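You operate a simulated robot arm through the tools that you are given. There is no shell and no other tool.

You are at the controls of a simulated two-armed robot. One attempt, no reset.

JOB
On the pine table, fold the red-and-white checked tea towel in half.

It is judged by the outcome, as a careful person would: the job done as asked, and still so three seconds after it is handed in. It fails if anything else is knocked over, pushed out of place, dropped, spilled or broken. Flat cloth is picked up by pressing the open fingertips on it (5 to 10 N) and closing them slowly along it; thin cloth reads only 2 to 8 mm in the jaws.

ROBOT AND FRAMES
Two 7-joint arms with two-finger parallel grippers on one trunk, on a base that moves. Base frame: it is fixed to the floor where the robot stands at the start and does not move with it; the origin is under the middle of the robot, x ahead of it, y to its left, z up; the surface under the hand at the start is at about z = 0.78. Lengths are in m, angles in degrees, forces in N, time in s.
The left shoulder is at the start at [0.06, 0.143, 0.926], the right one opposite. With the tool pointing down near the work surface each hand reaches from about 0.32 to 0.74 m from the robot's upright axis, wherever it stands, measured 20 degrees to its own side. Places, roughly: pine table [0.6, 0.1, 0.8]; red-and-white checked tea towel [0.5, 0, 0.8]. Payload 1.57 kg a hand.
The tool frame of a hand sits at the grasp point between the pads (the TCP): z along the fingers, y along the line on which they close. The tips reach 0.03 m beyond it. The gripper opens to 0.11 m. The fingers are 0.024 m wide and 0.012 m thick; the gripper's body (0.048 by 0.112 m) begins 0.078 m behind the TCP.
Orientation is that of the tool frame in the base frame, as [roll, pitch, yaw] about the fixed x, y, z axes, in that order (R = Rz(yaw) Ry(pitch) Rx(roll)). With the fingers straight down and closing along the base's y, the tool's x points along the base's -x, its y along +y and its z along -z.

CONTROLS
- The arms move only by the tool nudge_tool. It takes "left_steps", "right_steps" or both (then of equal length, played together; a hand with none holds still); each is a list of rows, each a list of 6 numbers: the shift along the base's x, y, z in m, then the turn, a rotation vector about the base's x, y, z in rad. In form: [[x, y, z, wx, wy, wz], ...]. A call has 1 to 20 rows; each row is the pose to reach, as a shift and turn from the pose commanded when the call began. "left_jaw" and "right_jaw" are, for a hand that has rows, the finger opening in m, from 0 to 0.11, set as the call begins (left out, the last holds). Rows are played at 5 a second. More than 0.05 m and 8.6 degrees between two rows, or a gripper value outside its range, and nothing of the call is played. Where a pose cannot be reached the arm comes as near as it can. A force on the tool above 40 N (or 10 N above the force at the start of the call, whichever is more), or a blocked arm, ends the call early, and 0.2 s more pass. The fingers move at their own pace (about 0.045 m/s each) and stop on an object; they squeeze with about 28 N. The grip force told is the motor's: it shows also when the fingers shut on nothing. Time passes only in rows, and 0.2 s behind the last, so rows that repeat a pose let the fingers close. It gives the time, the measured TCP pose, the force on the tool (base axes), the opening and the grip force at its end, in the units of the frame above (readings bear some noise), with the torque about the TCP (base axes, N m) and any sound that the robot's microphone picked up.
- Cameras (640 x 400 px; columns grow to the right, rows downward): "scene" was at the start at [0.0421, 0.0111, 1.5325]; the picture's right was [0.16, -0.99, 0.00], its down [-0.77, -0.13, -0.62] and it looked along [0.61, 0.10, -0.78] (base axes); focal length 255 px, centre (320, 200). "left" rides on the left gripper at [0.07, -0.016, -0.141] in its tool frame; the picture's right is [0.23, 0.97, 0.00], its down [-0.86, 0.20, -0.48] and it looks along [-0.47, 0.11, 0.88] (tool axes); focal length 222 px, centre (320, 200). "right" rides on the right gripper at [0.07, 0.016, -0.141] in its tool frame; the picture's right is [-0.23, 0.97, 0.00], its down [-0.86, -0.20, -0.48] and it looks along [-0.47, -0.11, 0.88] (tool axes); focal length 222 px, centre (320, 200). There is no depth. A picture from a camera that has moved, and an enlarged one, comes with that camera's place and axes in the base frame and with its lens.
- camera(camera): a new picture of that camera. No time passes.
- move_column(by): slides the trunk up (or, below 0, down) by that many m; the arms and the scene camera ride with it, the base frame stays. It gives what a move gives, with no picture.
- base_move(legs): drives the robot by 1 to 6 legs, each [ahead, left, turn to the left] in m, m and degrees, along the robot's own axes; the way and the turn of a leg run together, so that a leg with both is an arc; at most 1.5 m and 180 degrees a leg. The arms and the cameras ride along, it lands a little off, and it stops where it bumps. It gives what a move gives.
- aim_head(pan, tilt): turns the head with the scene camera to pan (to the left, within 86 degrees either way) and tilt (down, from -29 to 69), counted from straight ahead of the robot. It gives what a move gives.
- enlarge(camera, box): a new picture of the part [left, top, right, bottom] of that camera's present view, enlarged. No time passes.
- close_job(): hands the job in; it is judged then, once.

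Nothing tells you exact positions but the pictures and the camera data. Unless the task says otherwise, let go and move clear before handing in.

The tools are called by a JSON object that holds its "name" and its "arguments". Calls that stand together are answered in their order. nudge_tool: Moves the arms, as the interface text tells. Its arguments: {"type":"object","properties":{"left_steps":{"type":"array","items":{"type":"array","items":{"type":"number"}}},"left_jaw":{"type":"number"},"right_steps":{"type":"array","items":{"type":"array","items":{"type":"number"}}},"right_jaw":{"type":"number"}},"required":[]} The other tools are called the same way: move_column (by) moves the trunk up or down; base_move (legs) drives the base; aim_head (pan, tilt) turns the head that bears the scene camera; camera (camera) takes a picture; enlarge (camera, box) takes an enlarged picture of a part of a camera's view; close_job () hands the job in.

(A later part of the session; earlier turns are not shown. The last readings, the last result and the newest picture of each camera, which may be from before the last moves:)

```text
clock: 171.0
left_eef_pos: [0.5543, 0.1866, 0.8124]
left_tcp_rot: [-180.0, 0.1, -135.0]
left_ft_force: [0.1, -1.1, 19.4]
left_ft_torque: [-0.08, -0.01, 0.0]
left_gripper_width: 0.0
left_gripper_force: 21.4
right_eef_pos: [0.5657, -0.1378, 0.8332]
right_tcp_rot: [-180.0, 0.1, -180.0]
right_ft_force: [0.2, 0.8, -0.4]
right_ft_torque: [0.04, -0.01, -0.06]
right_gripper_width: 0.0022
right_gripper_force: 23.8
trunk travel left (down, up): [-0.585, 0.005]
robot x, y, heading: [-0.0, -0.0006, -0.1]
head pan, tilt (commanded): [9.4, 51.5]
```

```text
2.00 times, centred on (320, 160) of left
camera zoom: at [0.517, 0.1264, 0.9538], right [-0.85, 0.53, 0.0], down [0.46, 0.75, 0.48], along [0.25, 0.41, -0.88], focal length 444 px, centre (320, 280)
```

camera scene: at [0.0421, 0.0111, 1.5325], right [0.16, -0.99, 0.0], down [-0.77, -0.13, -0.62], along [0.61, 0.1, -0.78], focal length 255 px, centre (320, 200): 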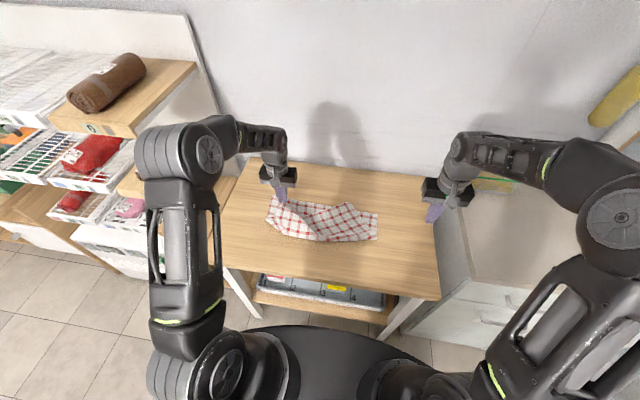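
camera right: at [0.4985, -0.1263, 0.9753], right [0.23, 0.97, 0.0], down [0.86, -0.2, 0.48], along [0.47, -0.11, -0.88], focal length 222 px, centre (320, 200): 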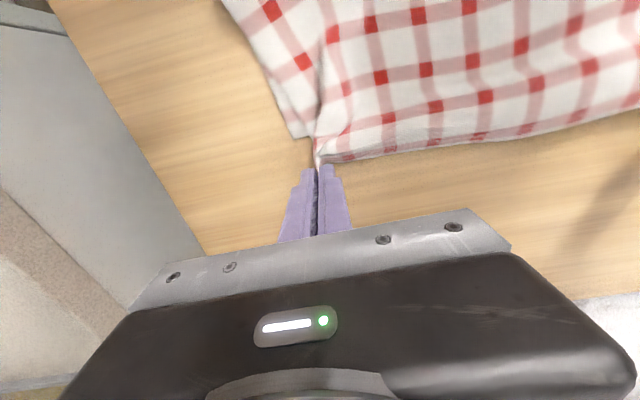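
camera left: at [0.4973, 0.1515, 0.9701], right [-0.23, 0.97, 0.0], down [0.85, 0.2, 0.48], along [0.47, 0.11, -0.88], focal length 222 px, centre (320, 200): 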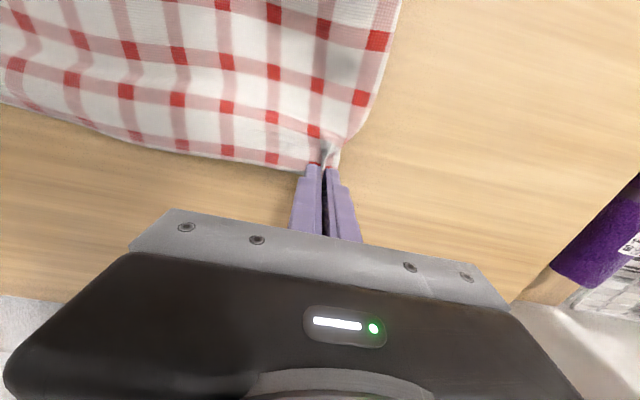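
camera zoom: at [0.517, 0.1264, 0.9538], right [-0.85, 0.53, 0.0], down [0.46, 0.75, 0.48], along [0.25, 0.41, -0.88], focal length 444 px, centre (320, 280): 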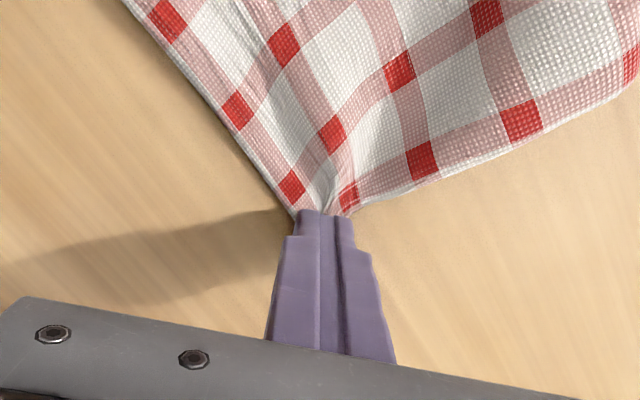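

The jaws shut on nothing; the pressure built up to 19 N and squeezed the ridge out below. I'll reopen and retry with a lighter press.

{"name": "nudge_tool", "arguments": {"left_steps": [[0, 0, 0.0012, 0, 0, 0], [0, 0, 0.0012, 0, 0, 0], [0, 0, 0.0012, 0, 0, 0], [0, 0, 0.0012, 0, 0, 0]], "left_jaw": 0.026}}

{"name": "enlarge", "arguments": {"camera": "left", "box": [160, 60, 480, 260]}}

```text
clock: 172.0
left_eef_pos: [0.554, 0.1868, 0.8126]
left_tcp_rot: [180.0, 0.0, -135.0]
left_ft_force: [-1.4, 1.2, 7.9]
left_ft_torque: [-0.03, 0.01, -0.03]
left_gripper_width: 0.0236
left_gripper_force: 0.1
right_eef_pos: [0.5674, -0.1375, 0.8335]
right_tcp_rot: [179.9, 0.0, 180.0]
right_ft_force: [-0.1, 0.1, -0.2]
right_ft_torque: [-0.04, 0.0, -0.02]
right_gripper_width: 0.0021
right_gripper_force: 23.6
trunk travel left (down, up): [-0.585, 0.005]
robot x, y, heading: [-0.0008, -0.0018, 0.1]
head pan, tilt (commanded): [9.4, 51.5]
```

```text
2.00 times, centred on (320, 160) of left
camera zoom: at [0.5171, 0.1266, 0.954], right [-0.85, 0.53, 0.0], down [0.46, 0.75, 0.48], along [0.25, 0.41, -0.88], focal length 444 px, centre (320, 280)
```

zoom: 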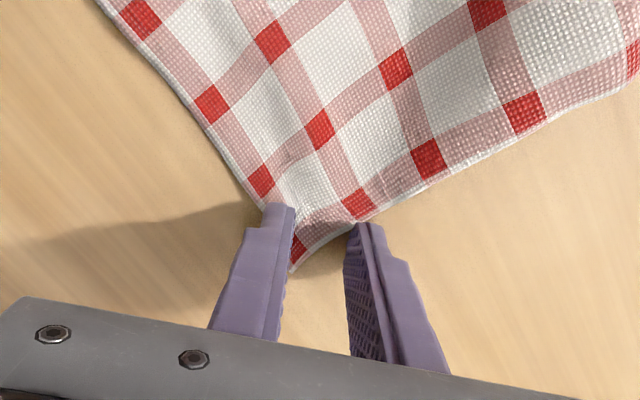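

{"name": "nudge_tool", "arguments": {"left_steps": [[0, 0, 0.005, 0, 0, 0], [0.0025, -0.004, 0.006, 0, 0, 0], [0.0047, -0.0076, 0.006, 0, 0, 0], [0.0047, -0.0076, 0.002, 0, 0, 0], [0.0047, -0.0076, 0.0005, 0, 0, 0], [0.0047, -0.0076, 0.0005, 0, 0, 0]], "left_jaw": 0.028}}

{"name": "enlarge", "arguments": {"camera": "left", "box": [160, 60, 480, 260]}}

```text
clock: 173.4
left_eef_pos: [0.5596, 0.1785, 0.8123]
left_tcp_rot: [-179.9, 0.0, -135.0]
left_ft_force: [0.5, -0.4, 2.1]
left_ft_torque: [-0.03, 0.0, -0.03]
left_gripper_width: 0.0279
left_gripper_force: 0.0
right_eef_pos: [0.5668, -0.1372, 0.8335]
right_tcp_rot: [-180.0, 0.0, 179.9]
right_ft_force: [0.4, 1.3, 0.4]
right_ft_torque: [0.06, 0.0, -0.03]
right_gripper_width: 0.0021
right_gripper_force: 24.0
trunk travel left (down, up): [-0.585, 0.005]
robot x, y, heading: [-0.0021, 0.001, 0.0]
head pan, tilt (commanded): [9.4, 51.5]
```

```text
2.00 times, centred on (320, 160) of left
camera zoom: at [0.5231, 0.1189, 0.9542], right [-0.85, 0.53, 0.0], down [0.46, 0.75, 0.48], along [0.25, 0.41, -0.88], focal length 444 px, centre (320, 280)
```

zoom: 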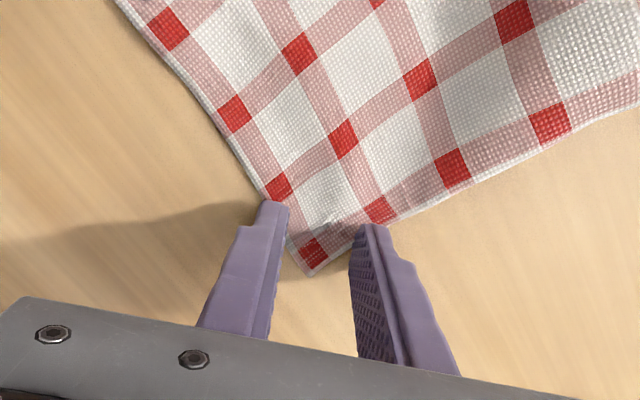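

Good alignment with light contact. I'll close again, keeping the press gentle.

{"name": "nudge_tool", "arguments": {"left_steps": [[0, 0, -0.0003, 0, 0, 0], [0, 0, -0.0003, 0, 0, 0]], "left_jaw": 0.022}}

{"name": "nudge_tool", "arguments": {"left_steps": [[0, 0, 0, 0, 0, 0], [0, 0, 0, 0, 0, 0]], "left_jaw": 0.016}}

{"name": "enlarge", "arguments": {"camera": "left", "box": [160, 60, 480, 260]}}

```text
clock: 174.0
left_eef_pos: [0.5605, 0.1786, 0.8135]
left_tcp_rot: [-180.0, 0.0, -135.1]
left_ft_force: [-0.1, 0.0, 2.4]
left_ft_torque: [0.0, -0.01, 0.02]
left_gripper_width: 0.0216
left_gripper_force: 0.0
right_eef_pos: [0.5687, -0.138, 0.8326]
right_tcp_rot: [180.0, 0.0, -180.0]
right_ft_force: [0.6, 0.6, -0.5]
right_ft_torque: [-0.02, 0.0, 0.0]
right_gripper_width: 0.0023
right_gripper_force: 24.2
trunk travel left (down, up): [-0.585, 0.005]
robot x, y, heading: [0.0017, 0.0008, 0.1]
head pan, tilt (commanded): [9.4, 51.5]
```

```text
clock: 174.6
left_eef_pos: [0.5598, 0.1797, 0.8121]
left_tcp_rot: [179.9, 0.1, -135.0]
left_ft_force: [0.5, -0.4, 3.9]
left_ft_torque: [-0.02, 0.01, 0.0]
left_gripper_width: 0.0158
left_gripper_force: 0.0
right_eef_pos: [0.5671, -0.1377, 0.8339]
right_tcp_rot: [180.0, 0.0, -180.0]
right_ft_force: [-0.2, -0.4, 1.9]
right_ft_torque: [0.0, -0.03, -0.01]
right_gripper_width: 0.0022
right_gripper_force: 24.0
trunk travel left (down, up): [-0.585, 0.005]
robot x, y, heading: [-0.0018, 0.0007, 0.1]
head pan, tilt (commanded): [9.4, 51.5]
```

```text
2.00 times, centred on (320, 160) of left
camera zoom: at [0.5225, 0.1188, 0.954], right [-0.85, 0.53, 0.0], down [0.46, 0.75, 0.48], along [0.25, 0.41, -0.88], focal length 444 px, centre (320, 280)
```

zoom: 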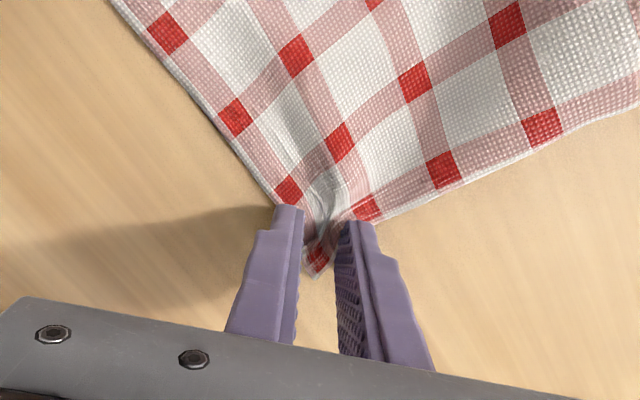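

{"name": "nudge_tool", "arguments": {"left_steps": [[0, 0, -0.0001, 0, 0, 0], [0, 0, -0.0001, 0, 0, 0]], "left_jaw": 0.011}}

{"name": "nudge_tool", "arguments": {"left_steps": [[0, 0, 0, 0, 0, 0], [0, 0, 0, 0, 0, 0]], "left_jaw": 0.006}}

{"name": "nudge_tool", "arguments": {"left_steps": [[0, 0, 0, 0, 0, 0], [0, 0, 0, 0, 0, 0], [0, 0, 0, 0, 0, 0]], "left_jaw": 0.0}}

{"name": "enlarge", "arguments": {"camera": "left", "box": [160, 60, 480, 260]}}

```text
clock: 175.2
left_eef_pos: [0.5599, 0.1781, 0.8127]
left_tcp_rot: [-179.9, 0.0, -134.9]
left_ft_force: [0.3, -1.1, 3.0]
left_ft_torque: [0.01, 0.01, 0.01]
left_gripper_width: 0.0116
left_gripper_force: 0.4
right_eef_pos: [0.567, -0.1378, 0.8328]
right_tcp_rot: [180.0, 0.0, -180.0]
right_ft_force: [1.2, 1.2, 0.3]
right_ft_torque: [-0.02, -0.02, -0.03]
right_gripper_width: 0.0022
right_gripper_force: 23.3
trunk travel left (down, up): [-0.585, 0.005]
robot x, y, heading: [0.0004, 0.0009, 0.1]
head pan, tilt (commanded): [9.4, 51.5]
```

```text
clock: 175.8
left_eef_pos: [0.5599, 0.1787, 0.8133]
left_tcp_rot: [-180.0, -0.1, -135.0]
left_ft_force: [-0.2, 0.1, 5.0]
left_ft_torque: [0.0, -0.04, 0.02]
left_gripper_width: 0.0067
left_gripper_force: 0.2
right_eef_pos: [0.5669, -0.1375, 0.8335]
right_tcp_rot: [-179.9, 0.1, 179.9]
right_ft_force: [-1.2, -0.6, -0.1]
right_ft_torque: [-0.02, -0.02, -0.01]
right_gripper_width: 0.0023
right_gripper_force: 23.4
trunk travel left (down, up): [-0.585, 0.005]
robot x, y, heading: [-0.0006, -0.0008, 0.4]
head pan, tilt (commanded): [9.4, 51.5]
```

```text
clock: 176.6
left_eef_pos: [0.5593, 0.1796, 0.8128]
left_tcp_rot: [179.9, 0.0, -135.0]
left_ft_force: [0.0, 0.0, 6.2]
left_ft_torque: [0.01, 0.0, -0.01]
left_gripper_width: 0.0
left_gripper_force: 21.5
right_eef_pos: [0.5671, -0.1373, 0.8347]
right_tcp_rot: [-180.0, 0.0, 179.9]
right_ft_force: [0.7, 0.5, 0.6]
right_ft_torque: [0.01, -0.02, 0.01]
right_gripper_width: 0.0021
right_gripper_force: 23.4
trunk travel left (down, up): [-0.585, 0.005]
robot x, y, heading: [-0.0026, 0.0016, 0.1]
head pan, tilt (commanded): [9.4, 51.5]
```

```text
2.00 times, centred on (320, 160) of left
camera zoom: at [0.5222, 0.1191, 0.9542], right [-0.85, 0.53, 0.0], down [0.46, 0.75, 0.48], along [0.25, 0.41, -0.88], focal length 444 px, centre (320, 280)
```

zoom: 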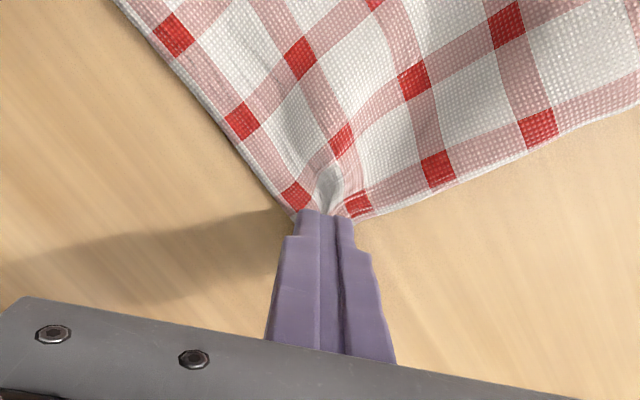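

The corner ridge keeps escaping inward. I'll use the hem pinch that has worked reliably, but much closer to the corner this time. Reopening and turning the hand back square.

{"name": "nudge_tool", "arguments": {"left_steps": [[0, 0, 0, 0, 0, 0], [0, 0, 0, 0, 0, 0], [0, 0, 0, 0, 0, 0], [0, 0, 0.01, 0, 0, 0], [0, 0, 0.03, 0, 0, -0.1], [0, 0, 0.03, 0, 0, -0.24], [0, 0, 0.03, 0, 0, -0.38], [0, 0, 0.03, 0, 0, -0.52], [0, 0, 0.03, 0, 0, -0.66], [0, 0, 0.03, 0, 0, -0.785], [0, 0, 0.03, 0, 0, -0.785]], "left_jaw": 0.028}}

{"name": "enlarge", "arguments": {"camera": "left", "box": [160, 60, 480, 260]}}

{"name": "enlarge", "arguments": {"camera": "scene", "box": [270, 195, 350, 245]}}

```text
clock: 179.0
left_eef_pos: [0.5606, 0.1788, 0.8424]
left_tcp_rot: [-180.0, 0.0, 180.0]
left_ft_force: [-0.2, 0.6, -0.2]
left_ft_torque: [-0.01, 0.03, 0.01]
left_gripper_width: 0.0282
left_gripper_force: 0.0
right_eef_pos: [0.5676, -0.1359, 0.8341]
right_tcp_rot: [-180.0, 0.0, 180.0]
right_ft_force: [0.8, 0.1, 0.5]
right_ft_torque: [0.01, -0.02, -0.02]
right_gripper_width: 0.0024
right_gripper_force: 23.3
trunk travel left (down, up): [-0.585, 0.005]
robot x, y, heading: [-0.0013, -0.0031, -0.1]
head pan, tilt (commanded): [9.4, 51.5]
```

```text
2.00 times, centred on (320, 160) of left
camera zoom: at [0.4904, 0.1629, 0.9846], right [-0.23, 0.97, 0.0], down [0.86, 0.2, 0.48], along [0.47, 0.11, -0.88], focal length 444 px, centre (320, 280)
```

zoom: 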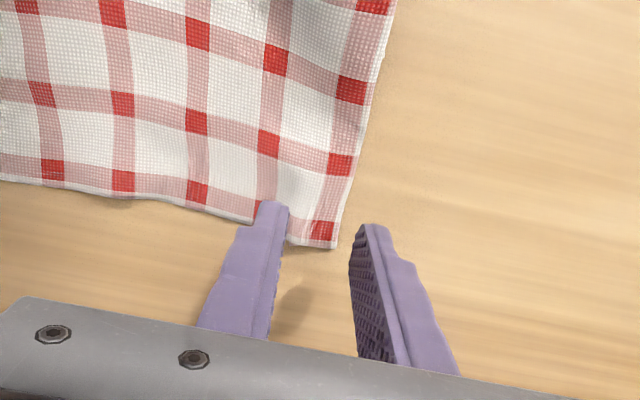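

```text
8.00 times, centred on (310, 220) of scene
camera zoom: at [0.0422, 0.0111, 1.5925], right [0.16, -0.99, 0.0], down [-0.77, -0.13, -0.62], along [0.61, 0.1, -0.78], focal length 2040 px, centre (400, 40)
```

zoom: 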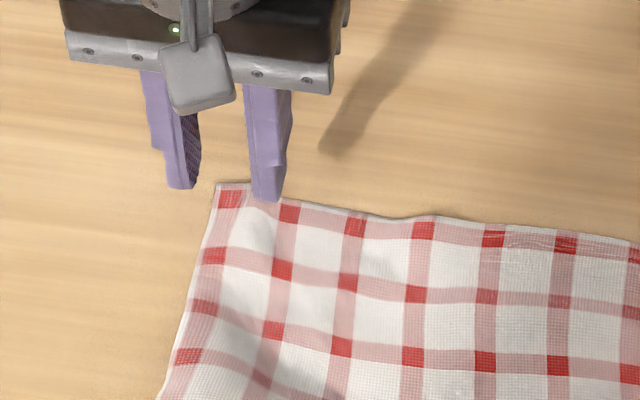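

The corner is flat and square at (0.574, 0.188). I'll pinch the hem right next to it.

{"name": "nudge_tool", "arguments": {"left_steps": [[0.006, -0.006, -0.004, 0, 0, 0], [0.0124, -0.0128, -0.01, 0, 0, 0], [0.0124, -0.0128, -0.02, 0, 0, 0], [0.0124, -0.0128, -0.0285, 0, 0, 0], [0.0124, -0.0128, -0.0285, 0, 0, 0]]}}

{"name": "enlarge", "arguments": {"camera": "left", "box": [160, 60, 480, 260]}}

```text
clock: 180.2
left_eef_pos: [0.5721, 0.1661, 0.8144]
left_tcp_rot: [180.0, 0.0, 180.0]
left_ft_force: [0.9, -0.7, 0.7]
left_ft_torque: [0.0, 0.01, 0.02]
left_gripper_width: 0.028
left_gripper_force: 0.1
right_eef_pos: [0.5674, -0.138, 0.8326]
right_tcp_rot: [-179.9, 0.0, -180.0]
right_ft_force: [-0.2, 0.2, -0.1]
right_ft_torque: [0.01, 0.02, 0.02]
right_gripper_width: 0.0023
right_gripper_force: 23.4
trunk travel left (down, up): [-0.585, 0.005]
robot x, y, heading: [0.0012, -0.0007, -0.1]
head pan, tilt (commanded): [9.4, 51.5]
```

```text
2.00 times, centred on (320, 160) of left
camera zoom: at [0.5025, 0.1503, 0.9561], right [-0.23, 0.97, 0.0], down [0.86, 0.2, 0.48], along [0.47, 0.11, -0.88], focal length 444 px, centre (320, 280)
```

zoom: 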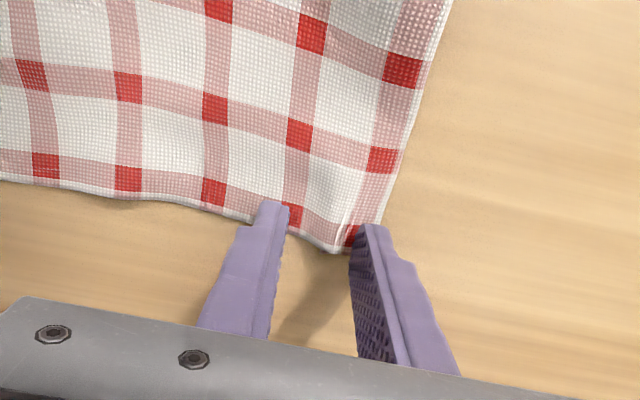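

{"name": "nudge_tool", "arguments": {"left_steps": [[-0.003, 0, 0, 0, 0, 0], [-0.003, 0, -0.0015, 0, 0, 0], [-0.003, 0, -0.0022, 0, 0, 0], [-0.003, 0, -0.0022, 0, 0, 0]]}}

{"name": "nudge_tool", "arguments": {"left_steps": [[0, 0, 0, 0, 0, 0], [0, 0, 0, 0, 0, 0]], "left_jaw": 0.021}}

{"name": "enlarge", "arguments": {"camera": "left", "box": [160, 60, 480, 260]}}

```text
clock: 181.2
left_eef_pos: [0.5684, 0.1662, 0.8126]
left_tcp_rot: [180.0, 0.0, -179.9]
left_ft_force: [0.0, -1.1, 2.4]
left_ft_torque: [0.04, -0.01, -0.01]
left_gripper_width: 0.028
left_gripper_force: 0.1
right_eef_pos: [0.5674, -0.1369, 0.8336]
right_tcp_rot: [-180.0, 0.0, 179.9]
right_ft_force: [0.0, 0.0, -0.2]
right_ft_torque: [-0.03, 0.0, -0.02]
right_gripper_width: 0.0024
right_gripper_force: 23.6
trunk travel left (down, up): [-0.585, 0.005]
robot x, y, heading: [-0.0026, 0.0009, 0.1]
head pan, tilt (commanded): [9.4, 51.5]
```

```text
clock: 181.8
left_eef_pos: [0.5691, 0.1669, 0.8119]
left_tcp_rot: [-180.0, 0.0, 180.0]
left_ft_force: [1.0, -0.2, 2.9]
left_ft_torque: [0.08, 0.0, 0.03]
left_gripper_width: 0.0211
left_gripper_force: 0.2
right_eef_pos: [0.5674, -0.1383, 0.8334]
right_tcp_rot: [180.0, 0.0, -180.0]
right_ft_force: [0.3, -0.1, 0.1]
right_ft_torque: [0.02, -0.03, -0.02]
right_gripper_width: 0.0021
right_gripper_force: 23.7
trunk travel left (down, up): [-0.585, 0.005]
robot x, y, heading: [-0.0008, 0.0025, -0.1]
head pan, tilt (commanded): [9.4, 51.5]
```

```text
2.00 times, centred on (320, 160) of left
camera zoom: at [0.4997, 0.1507, 0.954], right [-0.23, 0.97, 0.0], down [0.85, 0.2, 0.48], along [0.47, 0.11, -0.88], focal length 444 px, centre (320, 280)
```

zoom: 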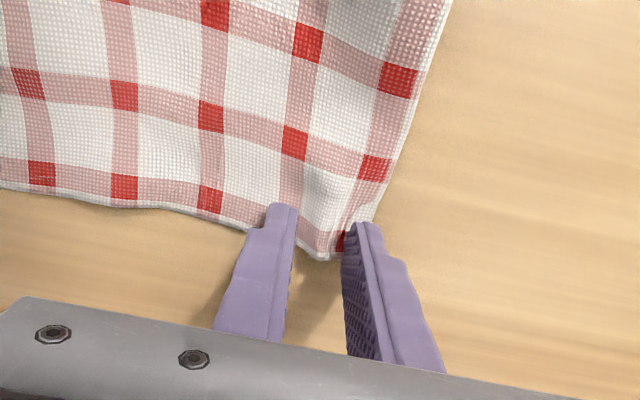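

{"name": "nudge_tool", "arguments": {"left_steps": [[0, 0, -0.0004, 0, 0, 0], [0, 0, -0.0005, 0, 0, 0]], "left_jaw": 0.015}}

{"name": "nudge_tool", "arguments": {"left_steps": [[0, 0, 0, 0, 0, 0], [0, 0, 0, 0, 0, 0]], "left_jaw": 0.01}}

{"name": "enlarge", "arguments": {"camera": "left", "box": [160, 60, 480, 260]}}

{"name": "nudge_tool", "arguments": {"left_steps": [[0, 0, 0, 0, 0, 0], [0, 0, 0, 0, 0, 0]], "left_jaw": 0.005}}

{"name": "nudge_tool", "arguments": {"left_steps": [[0, 0, 0, 0, 0, 0], [0, 0, 0, 0, 0, 0], [0, 0, 0, 0, 0, 0]], "left_jaw": 0.0}}

```text
clock: 182.4
left_eef_pos: [0.5687, 0.1668, 0.8103]
left_tcp_rot: [-180.0, 0.1, -179.9]
left_ft_force: [0.6, 0.5, 7.5]
left_ft_torque: [0.07, 0.02, -0.02]
left_gripper_width: 0.015
left_gripper_force: 0.0
right_eef_pos: [0.5673, -0.1371, 0.833]
right_tcp_rot: [180.0, 0.0, 180.0]
right_ft_force: [-0.2, -1.0, 0.3]
right_ft_torque: [-0.01, -0.02, 0.02]
right_gripper_width: 0.002
right_gripper_force: 23.9
trunk travel left (down, up): [-0.585, 0.005]
robot x, y, heading: [0.0015, 0.0027, 0.0]
head pan, tilt (commanded): [9.4, 51.5]
```

```text
clock: 183.0
left_eef_pos: [0.5692, 0.1668, 0.8129]
left_tcp_rot: [-180.0, 0.1, 180.0]
left_ft_force: [1.2, 1.5, 9.9]
left_ft_torque: [0.07, -0.01, -0.01]
left_gripper_width: 0.0111
left_gripper_force: 2.5
right_eef_pos: [0.5677, -0.1378, 0.834]
right_tcp_rot: [180.0, 0.0, -180.0]
right_ft_force: [1.0, 0.4, -0.1]
right_ft_torque: [0.0, 0.01, 0.03]
right_gripper_width: 0.0024
right_gripper_force: 23.9
trunk travel left (down, up): [-0.585, 0.005]
robot x, y, heading: [0.0001, 0.0005, -0.1]
head pan, tilt (commanded): [9.4, 51.5]
```

```text
2.00 times, centred on (320, 160) of left
camera zoom: at [0.4995, 0.1509, 0.9538], right [-0.23, 0.97, 0.0], down [0.85, 0.2, 0.48], along [0.47, 0.11, -0.88], focal length 444 px, centre (320, 280)
```

zoom: 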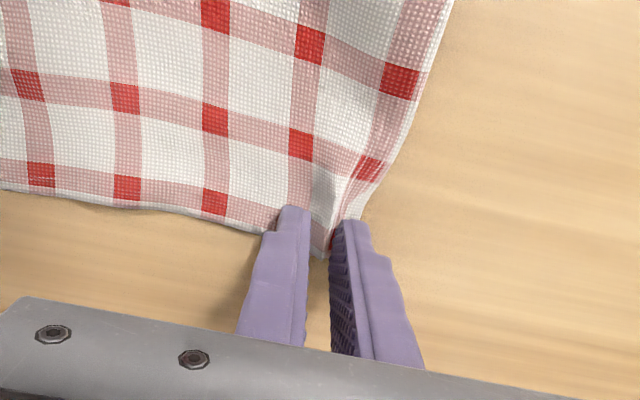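

```text
clock: 183.6
left_eef_pos: [0.569, 0.1665, 0.8126]
left_tcp_rot: [179.9, 0.0, -180.0]
left_ft_force: [0.3, 0.6, 11.5]
left_ft_torque: [0.01, 0.04, -0.01]
left_gripper_width: 0.0043
left_gripper_force: 0.1
right_eef_pos: [0.5675, -0.1375, 0.8339]
right_tcp_rot: [-179.9, 0.0, 180.0]
right_ft_force: [-0.4, 0.3, -0.2]
right_ft_torque: [0.05, 0.0, -0.01]
right_gripper_width: 0.0022
right_gripper_force: 23.5
trunk travel left (down, up): [-0.585, 0.005]
robot x, y, heading: [-0.0033, -0.0044, 0.0]
head pan, tilt (commanded): [9.4, 51.5]
```

```text
clock: 184.4
left_eef_pos: [0.5685, 0.1677, 0.8119]
left_tcp_rot: [180.0, 0.1, -180.0]
left_ft_force: [0.8, 1.9, 13.0]
left_ft_torque: [0.02, 0.05, 0.05]
left_gripper_width: 0.0024
left_gripper_force: 24.1
right_eef_pos: [0.5671, -0.1368, 0.8337]
right_tcp_rot: [-180.0, 0.1, 180.0]
right_ft_force: [-0.5, 0.6, 0.0]
right_ft_torque: [0.02, 0.01, -0.02]
right_gripper_width: 0.0023
right_gripper_force: 23.5
trunk travel left (down, up): [-0.585, 0.005]
robot x, y, heading: [-0.0034, -0.0017, -0.2]
head pan, tilt (commanded): [9.4, 51.5]
```

Caught (2.4 mm), now only about 1–2 cm from the corner. I'll lift both hands up together to hang the towel flat again.

{"name": "nudge_tool", "arguments": {"left_steps": [[0, 0, 0.012, 0, 0, 0], [0, 0, 0.03, 0, 0, 0], [-0.001, 0, 0.052, 0, 0, 0], [-0.002, 0, 0.075, 0, 0, 0], [-0.004, 0, 0.098, 0, 0, 0], [-0.006, 0, 0.121, 0, 0, 0], [-0.009, 0, 0.144, 0, 0, 0], [-0.012, 0, 0.167, 0, 0, 0], [-0.015, 0, 0.19, 0, 0, 0], [-0.018, 0, 0.213, 0, 0, 0], [-0.021, 0, 0.236, 0, 0, 0], [-0.024, 0, 0.258, 0, 0, 0], [-0.027, 0, 0.28, 0, 0, 0], [-0.03, 0, 0.303, 0, 0, 0], [-0.03, 0, 0.303, 0, 0, 0]], "right_steps": [[0, 0, 0.008, 0, 0, 0], [0, 0, 0.02, 0, 0, 0], [-0.001, -0.001, 0.038, 0, 0, 0], [-0.002, -0.002, 0.058, 0, 0, 0], [-0.004, -0.003, 0.079, 0, 0, 0], [-0.006, -0.004, 0.101, 0, 0, 0], [-0.009, -0.005, 0.123, 0, 0, 0], [-0.012, -0.006, 0.146, 0, 0, 0], [-0.015, -0.007, 0.169, 0, 0, 0], [-0.018, -0.008, 0.192, 0, 0, 0], [-0.021, -0.009, 0.215, 0, 0, 0], [-0.024, -0.01, 0.237, 0, 0, 0], [-0.026, -0.011, 0.259, 0, 0, 0], [-0.028, -0.012, 0.282, 0, 0, 0], [-0.028, -0.012, 0.282, 0, 0, 0]]}}

{"name": "enlarge", "arguments": {"camera": "scene", "box": [200, 100, 460, 262]}}

{"name": "camera", "arguments": {"camera": "left"}}

{"name": "camera", "arguments": {"camera": "right"}}

```text
clock: 187.6
left_eef_pos: [0.5387, 0.1643, 1.115]
left_tcp_rot: [180.0, 0.0, -180.0]
left_ft_force: [-0.4, -5.7, -0.6]
left_ft_torque: [-0.16, 0.03, 0.07]
left_gripper_width: 0.0023
left_gripper_force: 24.1
right_eef_pos: [0.5395, -0.1494, 1.1162]
right_tcp_rot: [-180.0, 0.0, 180.0]
right_ft_force: [0.6, 5.4, 0.1]
right_ft_torque: [0.16, 0.0, -0.09]
right_gripper_width: 0.0024
right_gripper_force: 24.1
trunk travel left (down, up): [-0.585, 0.005]
robot x, y, heading: [0.001, 0.0, -0.3]
head pan, tilt (commanded): [9.4, 51.5]
```

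```text
2.46 times, centred on (330, 181) of scene
camera zoom: at [0.0427, 0.0111, 1.5925], right [0.16, -0.99, 0.0], down [-0.77, -0.13, -0.62], along [0.61, 0.1, -0.78], focal length 628 px, centre (295, 247)
```

zoom: 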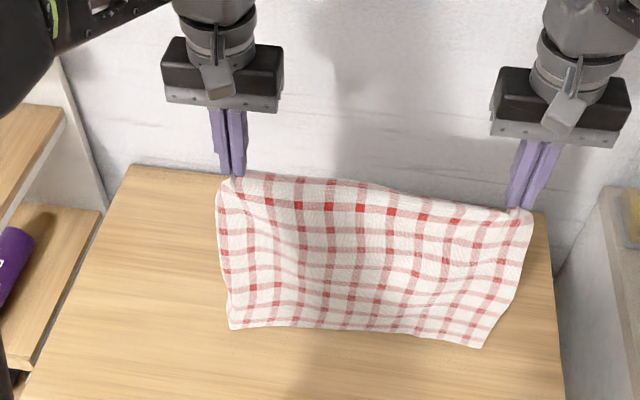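

```text
taken
camera left: at [0.4698, 0.1492, 1.2572], right [-0.23, 0.97, 0.0], down [0.86, 0.2, 0.48], along [0.47, 0.11, -0.88], focal length 222 px, centre (320, 200)
```

left: 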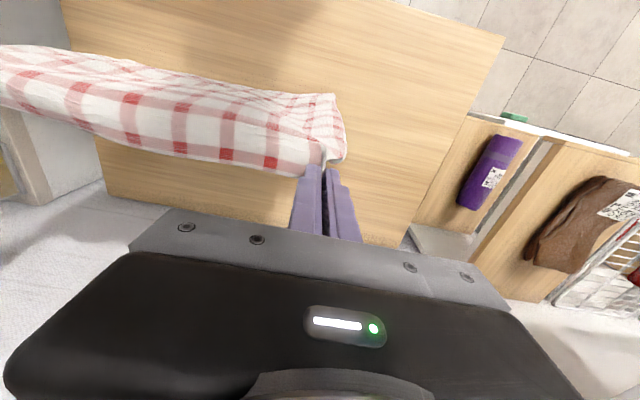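

```text
taken
camera right: at [0.4714, -0.1328, 1.2595], right [0.23, 0.97, 0.0], down [0.86, -0.2, 0.48], along [0.47, -0.11, -0.88], focal length 222 px, centre (320, 200)
```

right: 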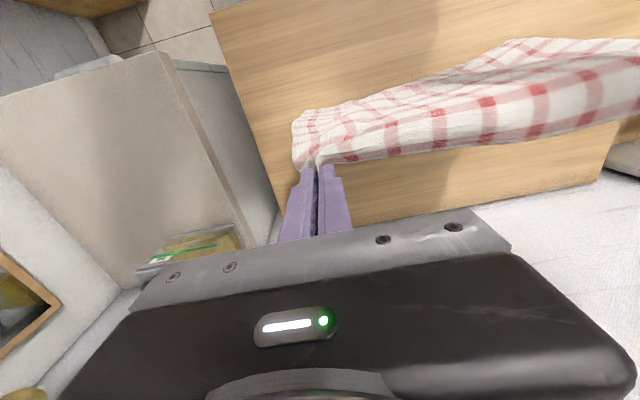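

Now the towel hangs flat with no curl at all. I'll relax the tension slightly and offset the hands (left a bit forward, right back) so the lower edge is parallel to the table.

{"name": "nudge_tool", "arguments": {"left_steps": [[0.002, -0.002, 0, 0, 0, 0], [0.004, -0.004, 0, 0, 0, 0], [0.006, -0.004, 0, 0, 0, 0], [0.008, -0.004, 0, 0, 0, 0], [0.008, -0.004, 0, 0, 0, 0], [0.008, -0.004, 0, 0, 0, 0]], "right_steps": [[-0.005, 0.002, 0, 0, 0, 0], [-0.01, 0.004, 0, 0, 0, 0], [-0.015, 0.004, 0, 0, 0, 0], [-0.02, 0.004, 0, 0, 0, 0], [-0.02, 0.004, 0, 0, 0, 0], [-0.02, 0.004, 0, 0, 0, 0]]}}

{"name": "enlarge", "arguments": {"camera": "scene", "box": [260, 160, 420, 260]}}

{"name": "enlarge", "arguments": {"camera": "left", "box": [0, 0, 400, 250]}}

{"name": "enlarge", "arguments": {"camera": "right", "box": [240, 0, 640, 250]}}

```text
clock: 189.0
left_eef_pos: [0.5471, 0.1626, 1.1143]
left_tcp_rot: [-179.9, 0.0, 180.0]
left_ft_force: [0.3, -2.3, -0.1]
left_ft_torque: [-0.07, 0.03, 0.02]
left_gripper_width: 0.0024
left_gripper_force: 23.9
right_eef_pos: [0.5192, -0.1449, 1.1155]
right_tcp_rot: [180.0, 0.0, 180.0]
right_ft_force: [0.8, 2.8, 0.3]
right_ft_torque: [0.08, -0.01, -0.07]
right_gripper_width: 0.0022
right_gripper_force: 23.6
trunk travel left (down, up): [-0.585, 0.005]
robot x, y, heading: [0.0031, -0.0041, 0.0]
head pan, tilt (commanded): [9.4, 51.5]
```

```text
4.00 times, centred on (340, 210) of scene
camera zoom: at [0.0421, 0.0111, 1.5925], right [0.16, -0.99, 0.0], down [-0.77, -0.13, -0.62], along [0.61, 0.1, -0.78], focal length 1020 px, centre (240, 160)
```

zoom: 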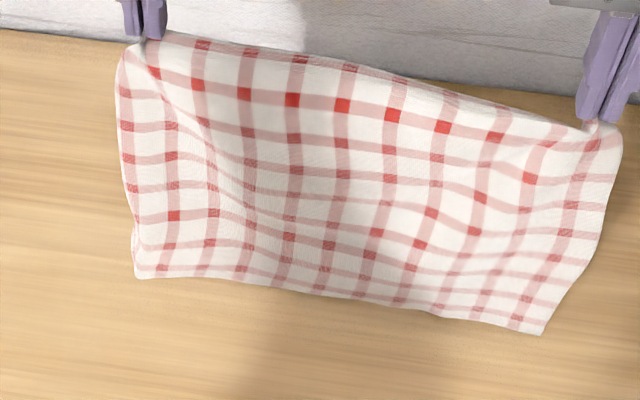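

```text
1.60 times, centred on (200, 125) of left
camera zoom: at [0.4774, 0.1467, 1.2559], right [-0.23, 0.97, 0.0], down [0.86, 0.2, 0.48], along [0.47, 0.11, -0.88], focal length 355 px, centre (512, 320)
```

zoom: 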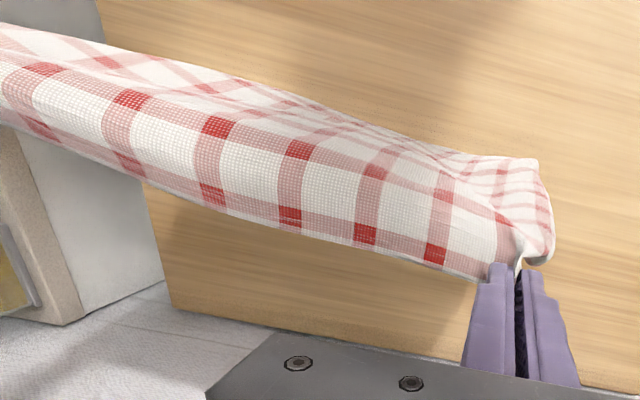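

```text
1.60 times, centred on (440, 125) of right
camera zoom: at [0.4502, -0.1287, 1.2586], right [0.23, 0.97, 0.0], down [0.86, -0.2, 0.48], along [0.47, -0.11, -0.88], focal length 355 px, centre (128, 320)
```

zoom: 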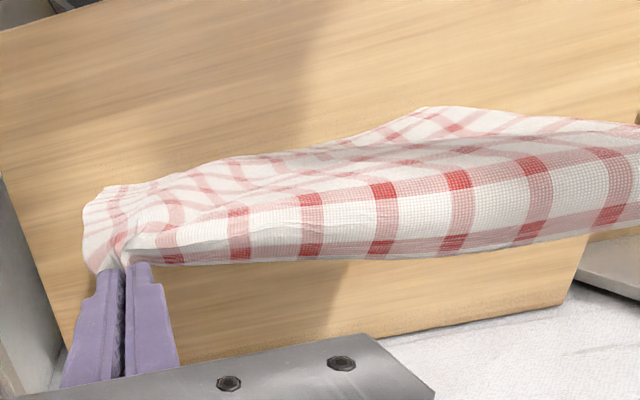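

The lower edge is now level and parallel (x≈0.515). I'll lay it down the same way: lowering while drawing back toward the robot.

{"name": "nudge_tool", "arguments": {"left_steps": [[-0.004, 0, -0.012, 0, 0, 0], [-0.01, 0, -0.026, 0, 0, 0], [-0.018, 0, -0.042, 0, 0, 0], [-0.027, 0, -0.058, 0, 0, 0], [-0.037, 0, -0.074, 0, 0, 0], [-0.048, 0, -0.09, 0, 0, 0], [-0.06, 0, -0.105, 0, 0, 0], [-0.073, 0, -0.12, 0, 0, 0], [-0.086, 0, -0.134, 0, 0, 0], [-0.1, 0, -0.147, 0, 0, 0], [-0.115, 0, -0.158, 0, 0, 0], [-0.13, 0, -0.168, 0, 0, 0], [-0.143, 0, -0.18, 0, 0, 0], [-0.156, 0, -0.192, 0, 0, 0], [-0.168, 0, -0.204, 0, 0, 0], [-0.178, 0, -0.216, 0, 0, 0], [-0.178, 0, -0.216, 0, 0, 0]], "right_steps": [[-0.004, 0, -0.012, 0, 0, 0], [-0.009, 0, -0.026, 0, 0, 0], [-0.016, 0, -0.042, 0, 0, 0], [-0.024, 0, -0.058, 0, 0, 0], [-0.033, 0, -0.074, 0, 0, 0], [-0.043, 0, -0.09, 0, 0, 0], [-0.053, 0, -0.105, 0, 0, 0], [-0.064, 0, -0.12, 0, 0, 0], [-0.076, 0, -0.134, 0, 0, 0], [-0.088, 0, -0.147, 0, 0, 0], [-0.101, 0, -0.158, 0, 0, 0], [-0.114, 0, -0.168, 0, 0, 0], [-0.125, 0, -0.18, 0, 0, 0], [-0.136, 0, -0.192, 0, 0, 0], [-0.147, 0, -0.204, 0, 0, 0], [-0.156, 0, -0.216, 0, 0, 0], [-0.156, 0, -0.216, 0, 0, 0]]}}

{"name": "enlarge", "arguments": {"camera": "scene", "box": [250, 200, 426, 310]}}

{"name": "camera", "arguments": {"camera": "left"}}

{"name": "camera", "arguments": {"camera": "right"}}

```text
clock: 192.6
left_eef_pos: [0.369, 0.1635, 0.8981]
left_tcp_rot: [-179.9, 0.0, 180.0]
left_ft_force: [0.4, -1.7, -0.5]
left_ft_torque: [-0.06, -0.01, 0.0]
left_gripper_width: 0.0024
left_gripper_force: 23.8
right_eef_pos: [0.3609, -0.1453, 0.8996]
right_tcp_rot: [-180.0, 0.0, 180.0]
right_ft_force: [-0.5, 1.0, -0.1]
right_ft_torque: [0.02, -0.01, -0.02]
right_gripper_width: 0.0024
right_gripper_force: 23.7
trunk travel left (down, up): [-0.585, 0.005]
robot x, y, heading: [0.0043, 0.0001, -0.0]
head pan, tilt (commanded): [9.4, 51.5]
```

```text
3.64 times, centred on (338, 255) of scene
camera zoom: at [0.042, 0.0111, 1.5925], right [0.16, -0.99, 0.0], down [-0.77, -0.13, -0.62], along [0.61, 0.1, -0.78], focal length 927 px, centre (254, 0)
```

zoom: 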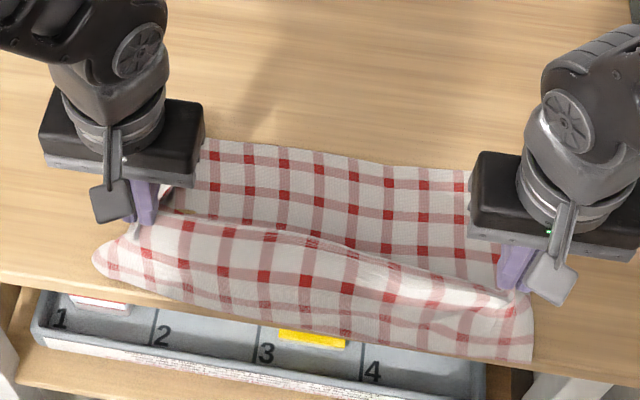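

```text
taken
camera left: at [0.2995, 0.1472, 1.0399], right [-0.23, 0.97, 0.0], down [0.85, 0.2, 0.48], along [0.47, 0.11, -0.88], focal length 222 px, centre (320, 200)
```

left: 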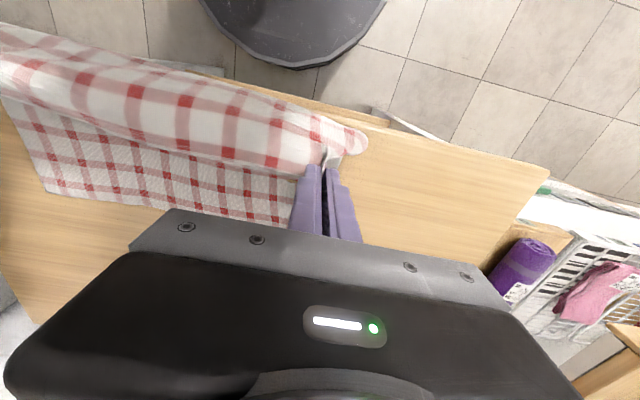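

```text
taken
camera right: at [0.2938, -0.1281, 1.042], right [0.23, 0.97, 0.0], down [0.86, -0.2, 0.48], along [0.47, -0.11, -0.88], focal length 222 px, centre (320, 200)
```

right: 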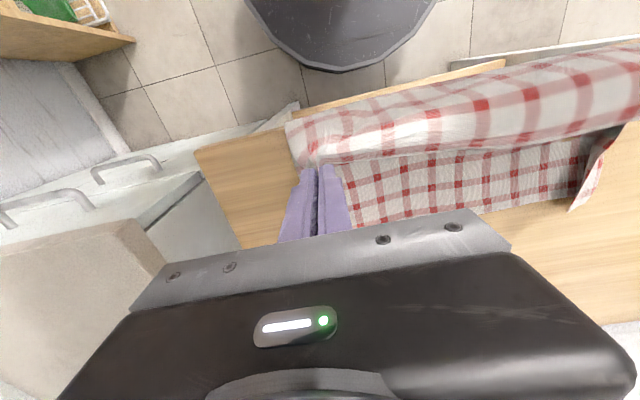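

{"name": "enlarge", "arguments": {"camera": "right", "box": [440, 90, 640, 215]}}

{"name": "enlarge", "arguments": {"camera": "left", "box": [0, 60, 320, 260]}}

```text
3.20 times, centred on (540, 152) of right
camera zoom: at [0.2938, -0.1281, 1.042], right [0.23, 0.97, 0.0], down [0.86, -0.2, 0.48], along [0.47, -0.11, -0.88], focal length 711 px, centre (-384, 352)
```

zoom: 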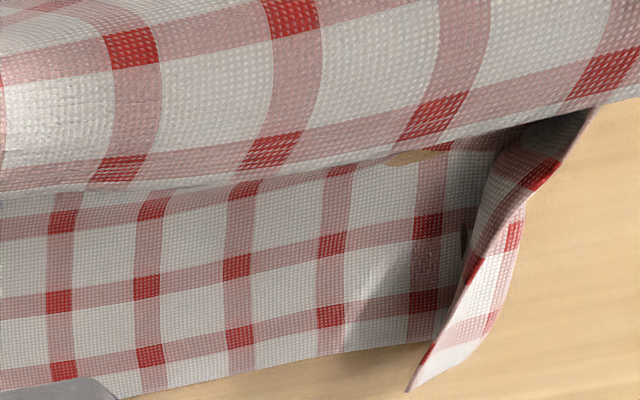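

```text
2.00 times, centred on (160, 160) of left
camera zoom: at [0.2995, 0.1472, 1.0399], right [-0.23, 0.97, 0.0], down [0.85, 0.2, 0.48], along [0.47, 0.11, -0.88], focal length 444 px, centre (640, 280)
```

zoom: 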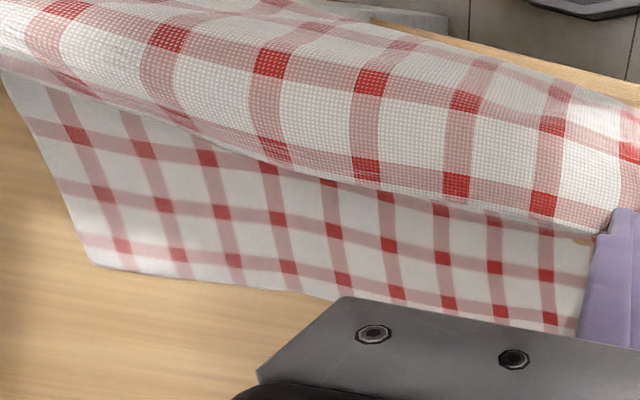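

The lower half is laid square, but the left edge strip still stands up along the line of the left pinch. I'll try lowering both hands and easing the left outward to let that strip fall flat.

{"name": "nudge_tool", "arguments": {"left_steps": [[0.002, 0.002, -0.01, 0, 0, 0], [0.004, 0.005, -0.02, 0, 0, 0], [0.006, 0.008, -0.03, 0, 0, 0], [0.008, 0.012, -0.04, 0, 0, 0], [0.01, 0.014, -0.048, 0, 0, 0], [0.01, 0.014, -0.048, 0, 0, 0]], "right_steps": [[0.004, 0.001, -0.01, 0, 0, 0], [0.008, 0.002, -0.02, 0, 0, 0], [0.012, 0.004, -0.03, 0, 0, 0], [0.016, 0.006, -0.04, 0, 0, 0], [0.018, 0.008, -0.048, 0, 0, 0], [0.018, 0.008, -0.048, 0, 0, 0]]}}

{"name": "enlarge", "arguments": {"camera": "right", "box": [320, 60, 640, 260]}}

{"name": "enlarge", "arguments": {"camera": "scene", "box": [250, 200, 426, 310]}}

```text
clock: 194.0
left_eef_pos: [0.3789, 0.176, 0.851]
left_tcp_rot: [180.0, -0.1, 180.0]
left_ft_force: [0.8, -4.3, 0.3]
left_ft_torque: [-0.16, -0.03, 0.01]
left_gripper_width: 0.0023
left_gripper_force: 23.9
right_eef_pos: [0.3796, -0.1375, 0.8515]
right_tcp_rot: [180.0, 0.1, -180.0]
right_ft_force: [0.8, 5.4, -0.5]
right_ft_torque: [0.14, -0.05, -0.11]
right_gripper_width: 0.0022
right_gripper_force: 23.9
trunk travel left (down, up): [-0.585, 0.005]
robot x, y, heading: [0.0003, 0.0009, 0.1]
head pan, tilt (commanded): [9.4, 51.5]
```

```text
2.00 times, centred on (480, 160) of right
camera zoom: at [0.312, -0.1208, 0.9938], right [0.23, 0.97, 0.0], down [0.85, -0.2, 0.48], along [0.47, -0.11, -0.88], focal length 444 px, centre (0, 280)
```

zoom: 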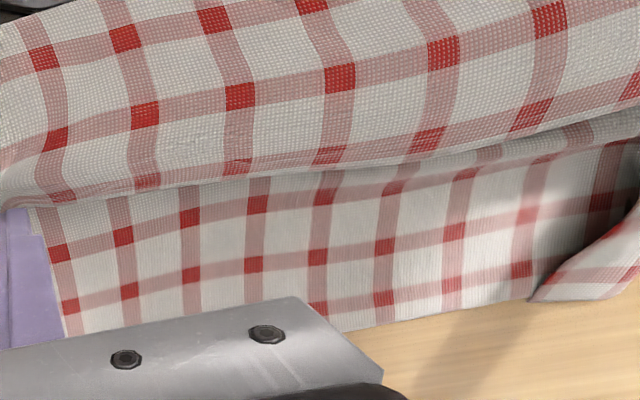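

```text
3.64 times, centred on (338, 255) of scene
camera zoom: at [0.0419, 0.011, 1.5925], right [0.16, -0.99, 0.0], down [-0.77, -0.13, -0.62], along [0.61, 0.1, -0.78], focal length 927 px, centre (254, 0)
```

zoom: 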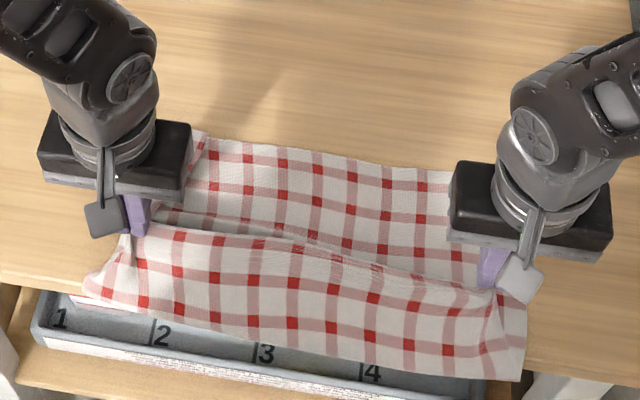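

That helped: the strip is tipping outward now. I'll continue a bit further the same way.

{"name": "nudge_tool", "arguments": {"left_steps": [[0.004, 0.005, 0, 0, 0, 0], [0.01, 0.01, -0.002, 0, 0, 0], [0.016, 0.015, -0.004, 0, 0, 0], [0.022, 0.02, -0.006, 0, 0, 0], [0.026, 0.022, -0.008, 0, 0, 0], [0.026, 0.022, -0.008, 0, 0, 0]], "right_steps": [[0.004, 0.006, 0, 0, 0, 0], [0.01, 0.012, 0, 0, 0, 0], [0.016, 0.018, 0, 0, 0, 0], [0.022, 0.024, 0, 0, 0, 0], [0.026, 0.026, 0, 0, 0, 0], [0.026, 0.026, 0, 0, 0, 0]]}}

{"name": "enlarge", "arguments": {"camera": "right", "box": [400, 60, 640, 210]}}

{"name": "enlarge", "arguments": {"camera": "scene", "box": [250, 200, 426, 310]}}

{"name": "camera", "arguments": {"camera": "left"}}

```text
clock: 195.4
left_eef_pos: [0.4036, 0.1992, 0.8425]
left_tcp_rot: [180.0, 0.1, 180.0]
left_ft_force: [1.0, -2.3, 0.5]
left_ft_torque: [-0.08, 0.0, 0.01]
left_gripper_width: 0.0023
left_gripper_force: 23.9
right_eef_pos: [0.4082, -0.1123, 0.851]
right_tcp_rot: [-180.0, 0.0, -179.9]
right_ft_force: [-0.3, 2.0, 0.2]
right_ft_torque: [0.08, -0.02, -0.01]
right_gripper_width: 0.0023
right_gripper_force: 23.9
trunk travel left (down, up): [-0.585, 0.005]
robot x, y, heading: [-0.0007, 0.0004, 0.2]
head pan, tilt (commanded): [9.4, 51.5]
```

```text
2.67 times, centred on (520, 135) of right
camera zoom: at [0.3389, -0.0949, 0.994], right [0.23, 0.97, 0.0], down [0.86, -0.2, 0.48], along [0.47, -0.11, -0.88], focal length 592 px, centre (-213, 373)
```

zoom: 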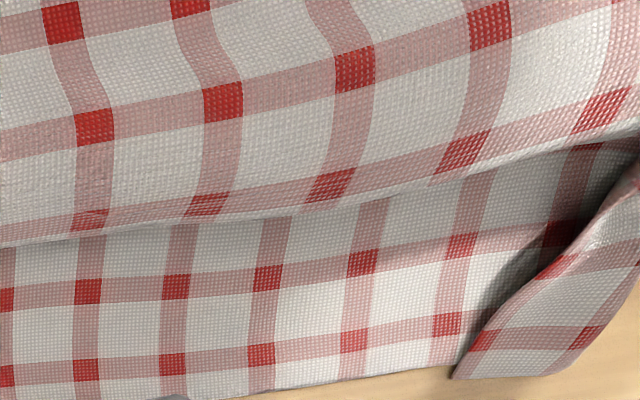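

```text
3.64 times, centred on (338, 255) of scene
camera zoom: at [0.042, 0.0111, 1.5925], right [0.16, -0.99, 0.0], down [-0.77, -0.13, -0.62], along [0.61, 0.1, -0.78], focal length 927 px, centre (254, 0)
```

zoom: 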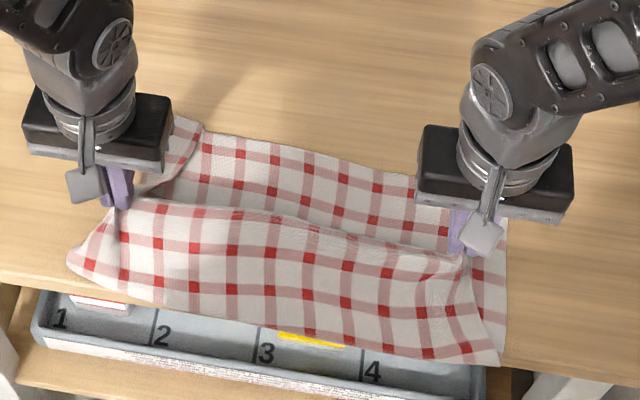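

```text
taken
camera left: at [0.3355, 0.183, 0.9834], right [-0.23, 0.97, 0.0], down [0.86, 0.2, 0.48], along [0.47, 0.11, -0.88], focal length 222 px, centre (320, 200)
```

left: 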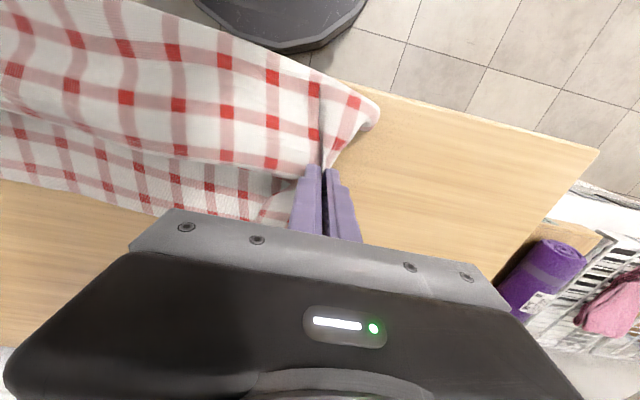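

The far-left strip now leans outward with a pleat beside it. My plan: finish placing the right corner on the far-right corner (≈0.508, −0.167) and release it there; then with the left hand still holding the near-left corner back, use the free right hand to smooth out the far-left corner.

{"name": "nudge_tool", "arguments": {"left_steps": [[0.004, -0.001, 0.012, 0, 0, 0], [0.01, -0.003, 0.026, 0, 0, 0], [0.018, -0.005, 0.04, 0, 0, 0], [0.028, -0.008, 0.05, 0, 0, 0], [0.038, -0.011, 0.056, 0, 0, 0], [0.05, -0.014, 0.058, 0, 0, 0], [0.062, -0.017, 0.054, 0, 0, 0], [0.073, -0.02, 0.046, 0, 0, 0], [0.083, -0.023, 0.034, 0, 0, 0], [0.091, -0.025, 0.02, 0, 0, 0], [0.097, -0.027, 0.004, 0, 0, 0], [0.101, -0.027, -0.01, 0, 0, 0], [0.101, -0.027, -0.01, 0, 0, 0]], "right_steps": [[0.004, -0.002, 0.012, 0, 0, -0.05], [0.01, -0.005, 0.024, 0, 0, -0.11], [0.017, -0.009, 0.036, 0, 0, -0.17], [0.026, -0.013, 0.044, 0, 0, -0.23], [0.035, -0.018, 0.048, 0, 0, -0.3], [0.045, -0.023, 0.048, 0, 0, -0.37], [0.055, -0.028, 0.043, 0, 0, -0.44], [0.065, -0.033, 0.034, 0, 0, -0.51], [0.074, -0.038, 0.022, 0, 0, -0.58], [0.081, -0.042, 0.008, 0, 0, -0.65], [0.085, -0.044, -0.008, 0, 0, -0.7], [0.0865, -0.044, -0.02, 0, 0, -0.7], [0.0865, -0.044, -0.02, 0, 0, -0.7]]}}

{"name": "enlarge", "arguments": {"camera": "scene", "box": [250, 200, 426, 310]}}

{"name": "camera", "arguments": {"camera": "left"}}

{"name": "camera", "arguments": {"camera": "right"}}

```text
clock: 198.2
left_eef_pos: [0.5064, 0.172, 0.832]
left_tcp_rot: [180.0, 0.0, -180.0]
left_ft_force: [-0.3, -8.2, -0.6]
left_ft_torque: [-0.25, 0.02, 0.07]
left_gripper_width: 0.0023
left_gripper_force: 23.7
right_eef_pos: [0.4944, -0.154, 0.8321]
right_tcp_rot: [-180.0, 0.0, 139.9]
right_ft_force: [0.7, 9.3, 1.0]
right_ft_torque: [0.26, -0.02, -0.08]
right_gripper_width: 0.002
right_gripper_force: 24.1
trunk travel left (down, up): [-0.585, 0.005]
robot x, y, heading: [-0.0001, 0.0013, -0.1]
head pan, tilt (commanded): [9.4, 51.5]
```

```text
3.64 times, centred on (338, 255) of scene
camera zoom: at [0.0419, 0.0111, 1.5925], right [0.16, -0.99, 0.0], down [-0.77, -0.13, -0.62], along [0.61, 0.1, -0.78], focal length 927 px, centre (254, 0)
```

zoom: 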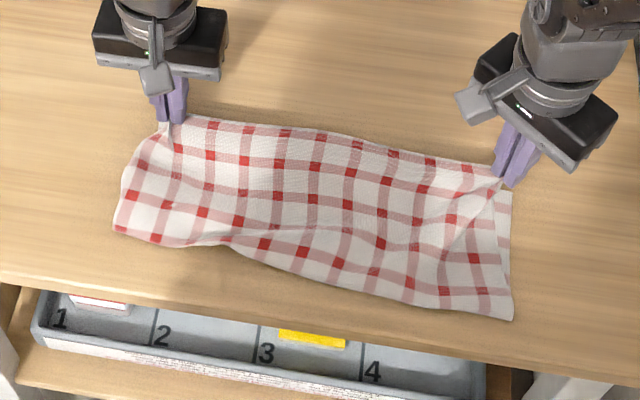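

```text
taken
camera left: at [0.4365, 0.1561, 0.9735], right [-0.23, 0.97, 0.0], down [0.85, 0.2, 0.48], along [0.47, 0.11, -0.88], focal length 222 px, centre (320, 200)
```

left: 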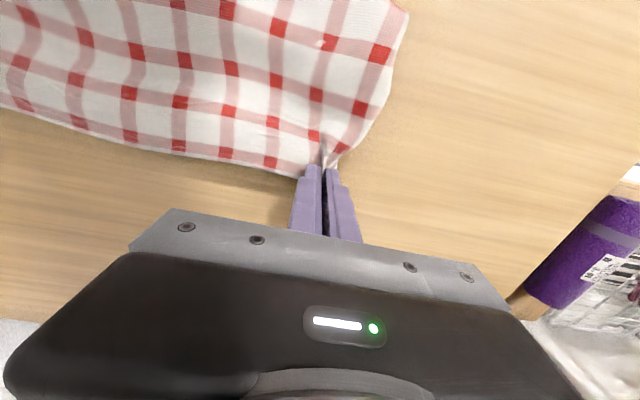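

```text
taken
camera right: at [0.4523, -0.0972, 0.9745], right [0.8, 0.6, 0.0], down [0.53, -0.7, 0.48], along [0.29, -0.38, -0.88], focal length 222 px, centre (320, 200)
```

right: 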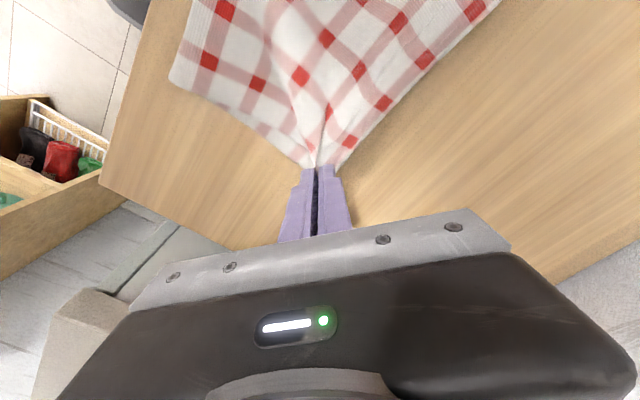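

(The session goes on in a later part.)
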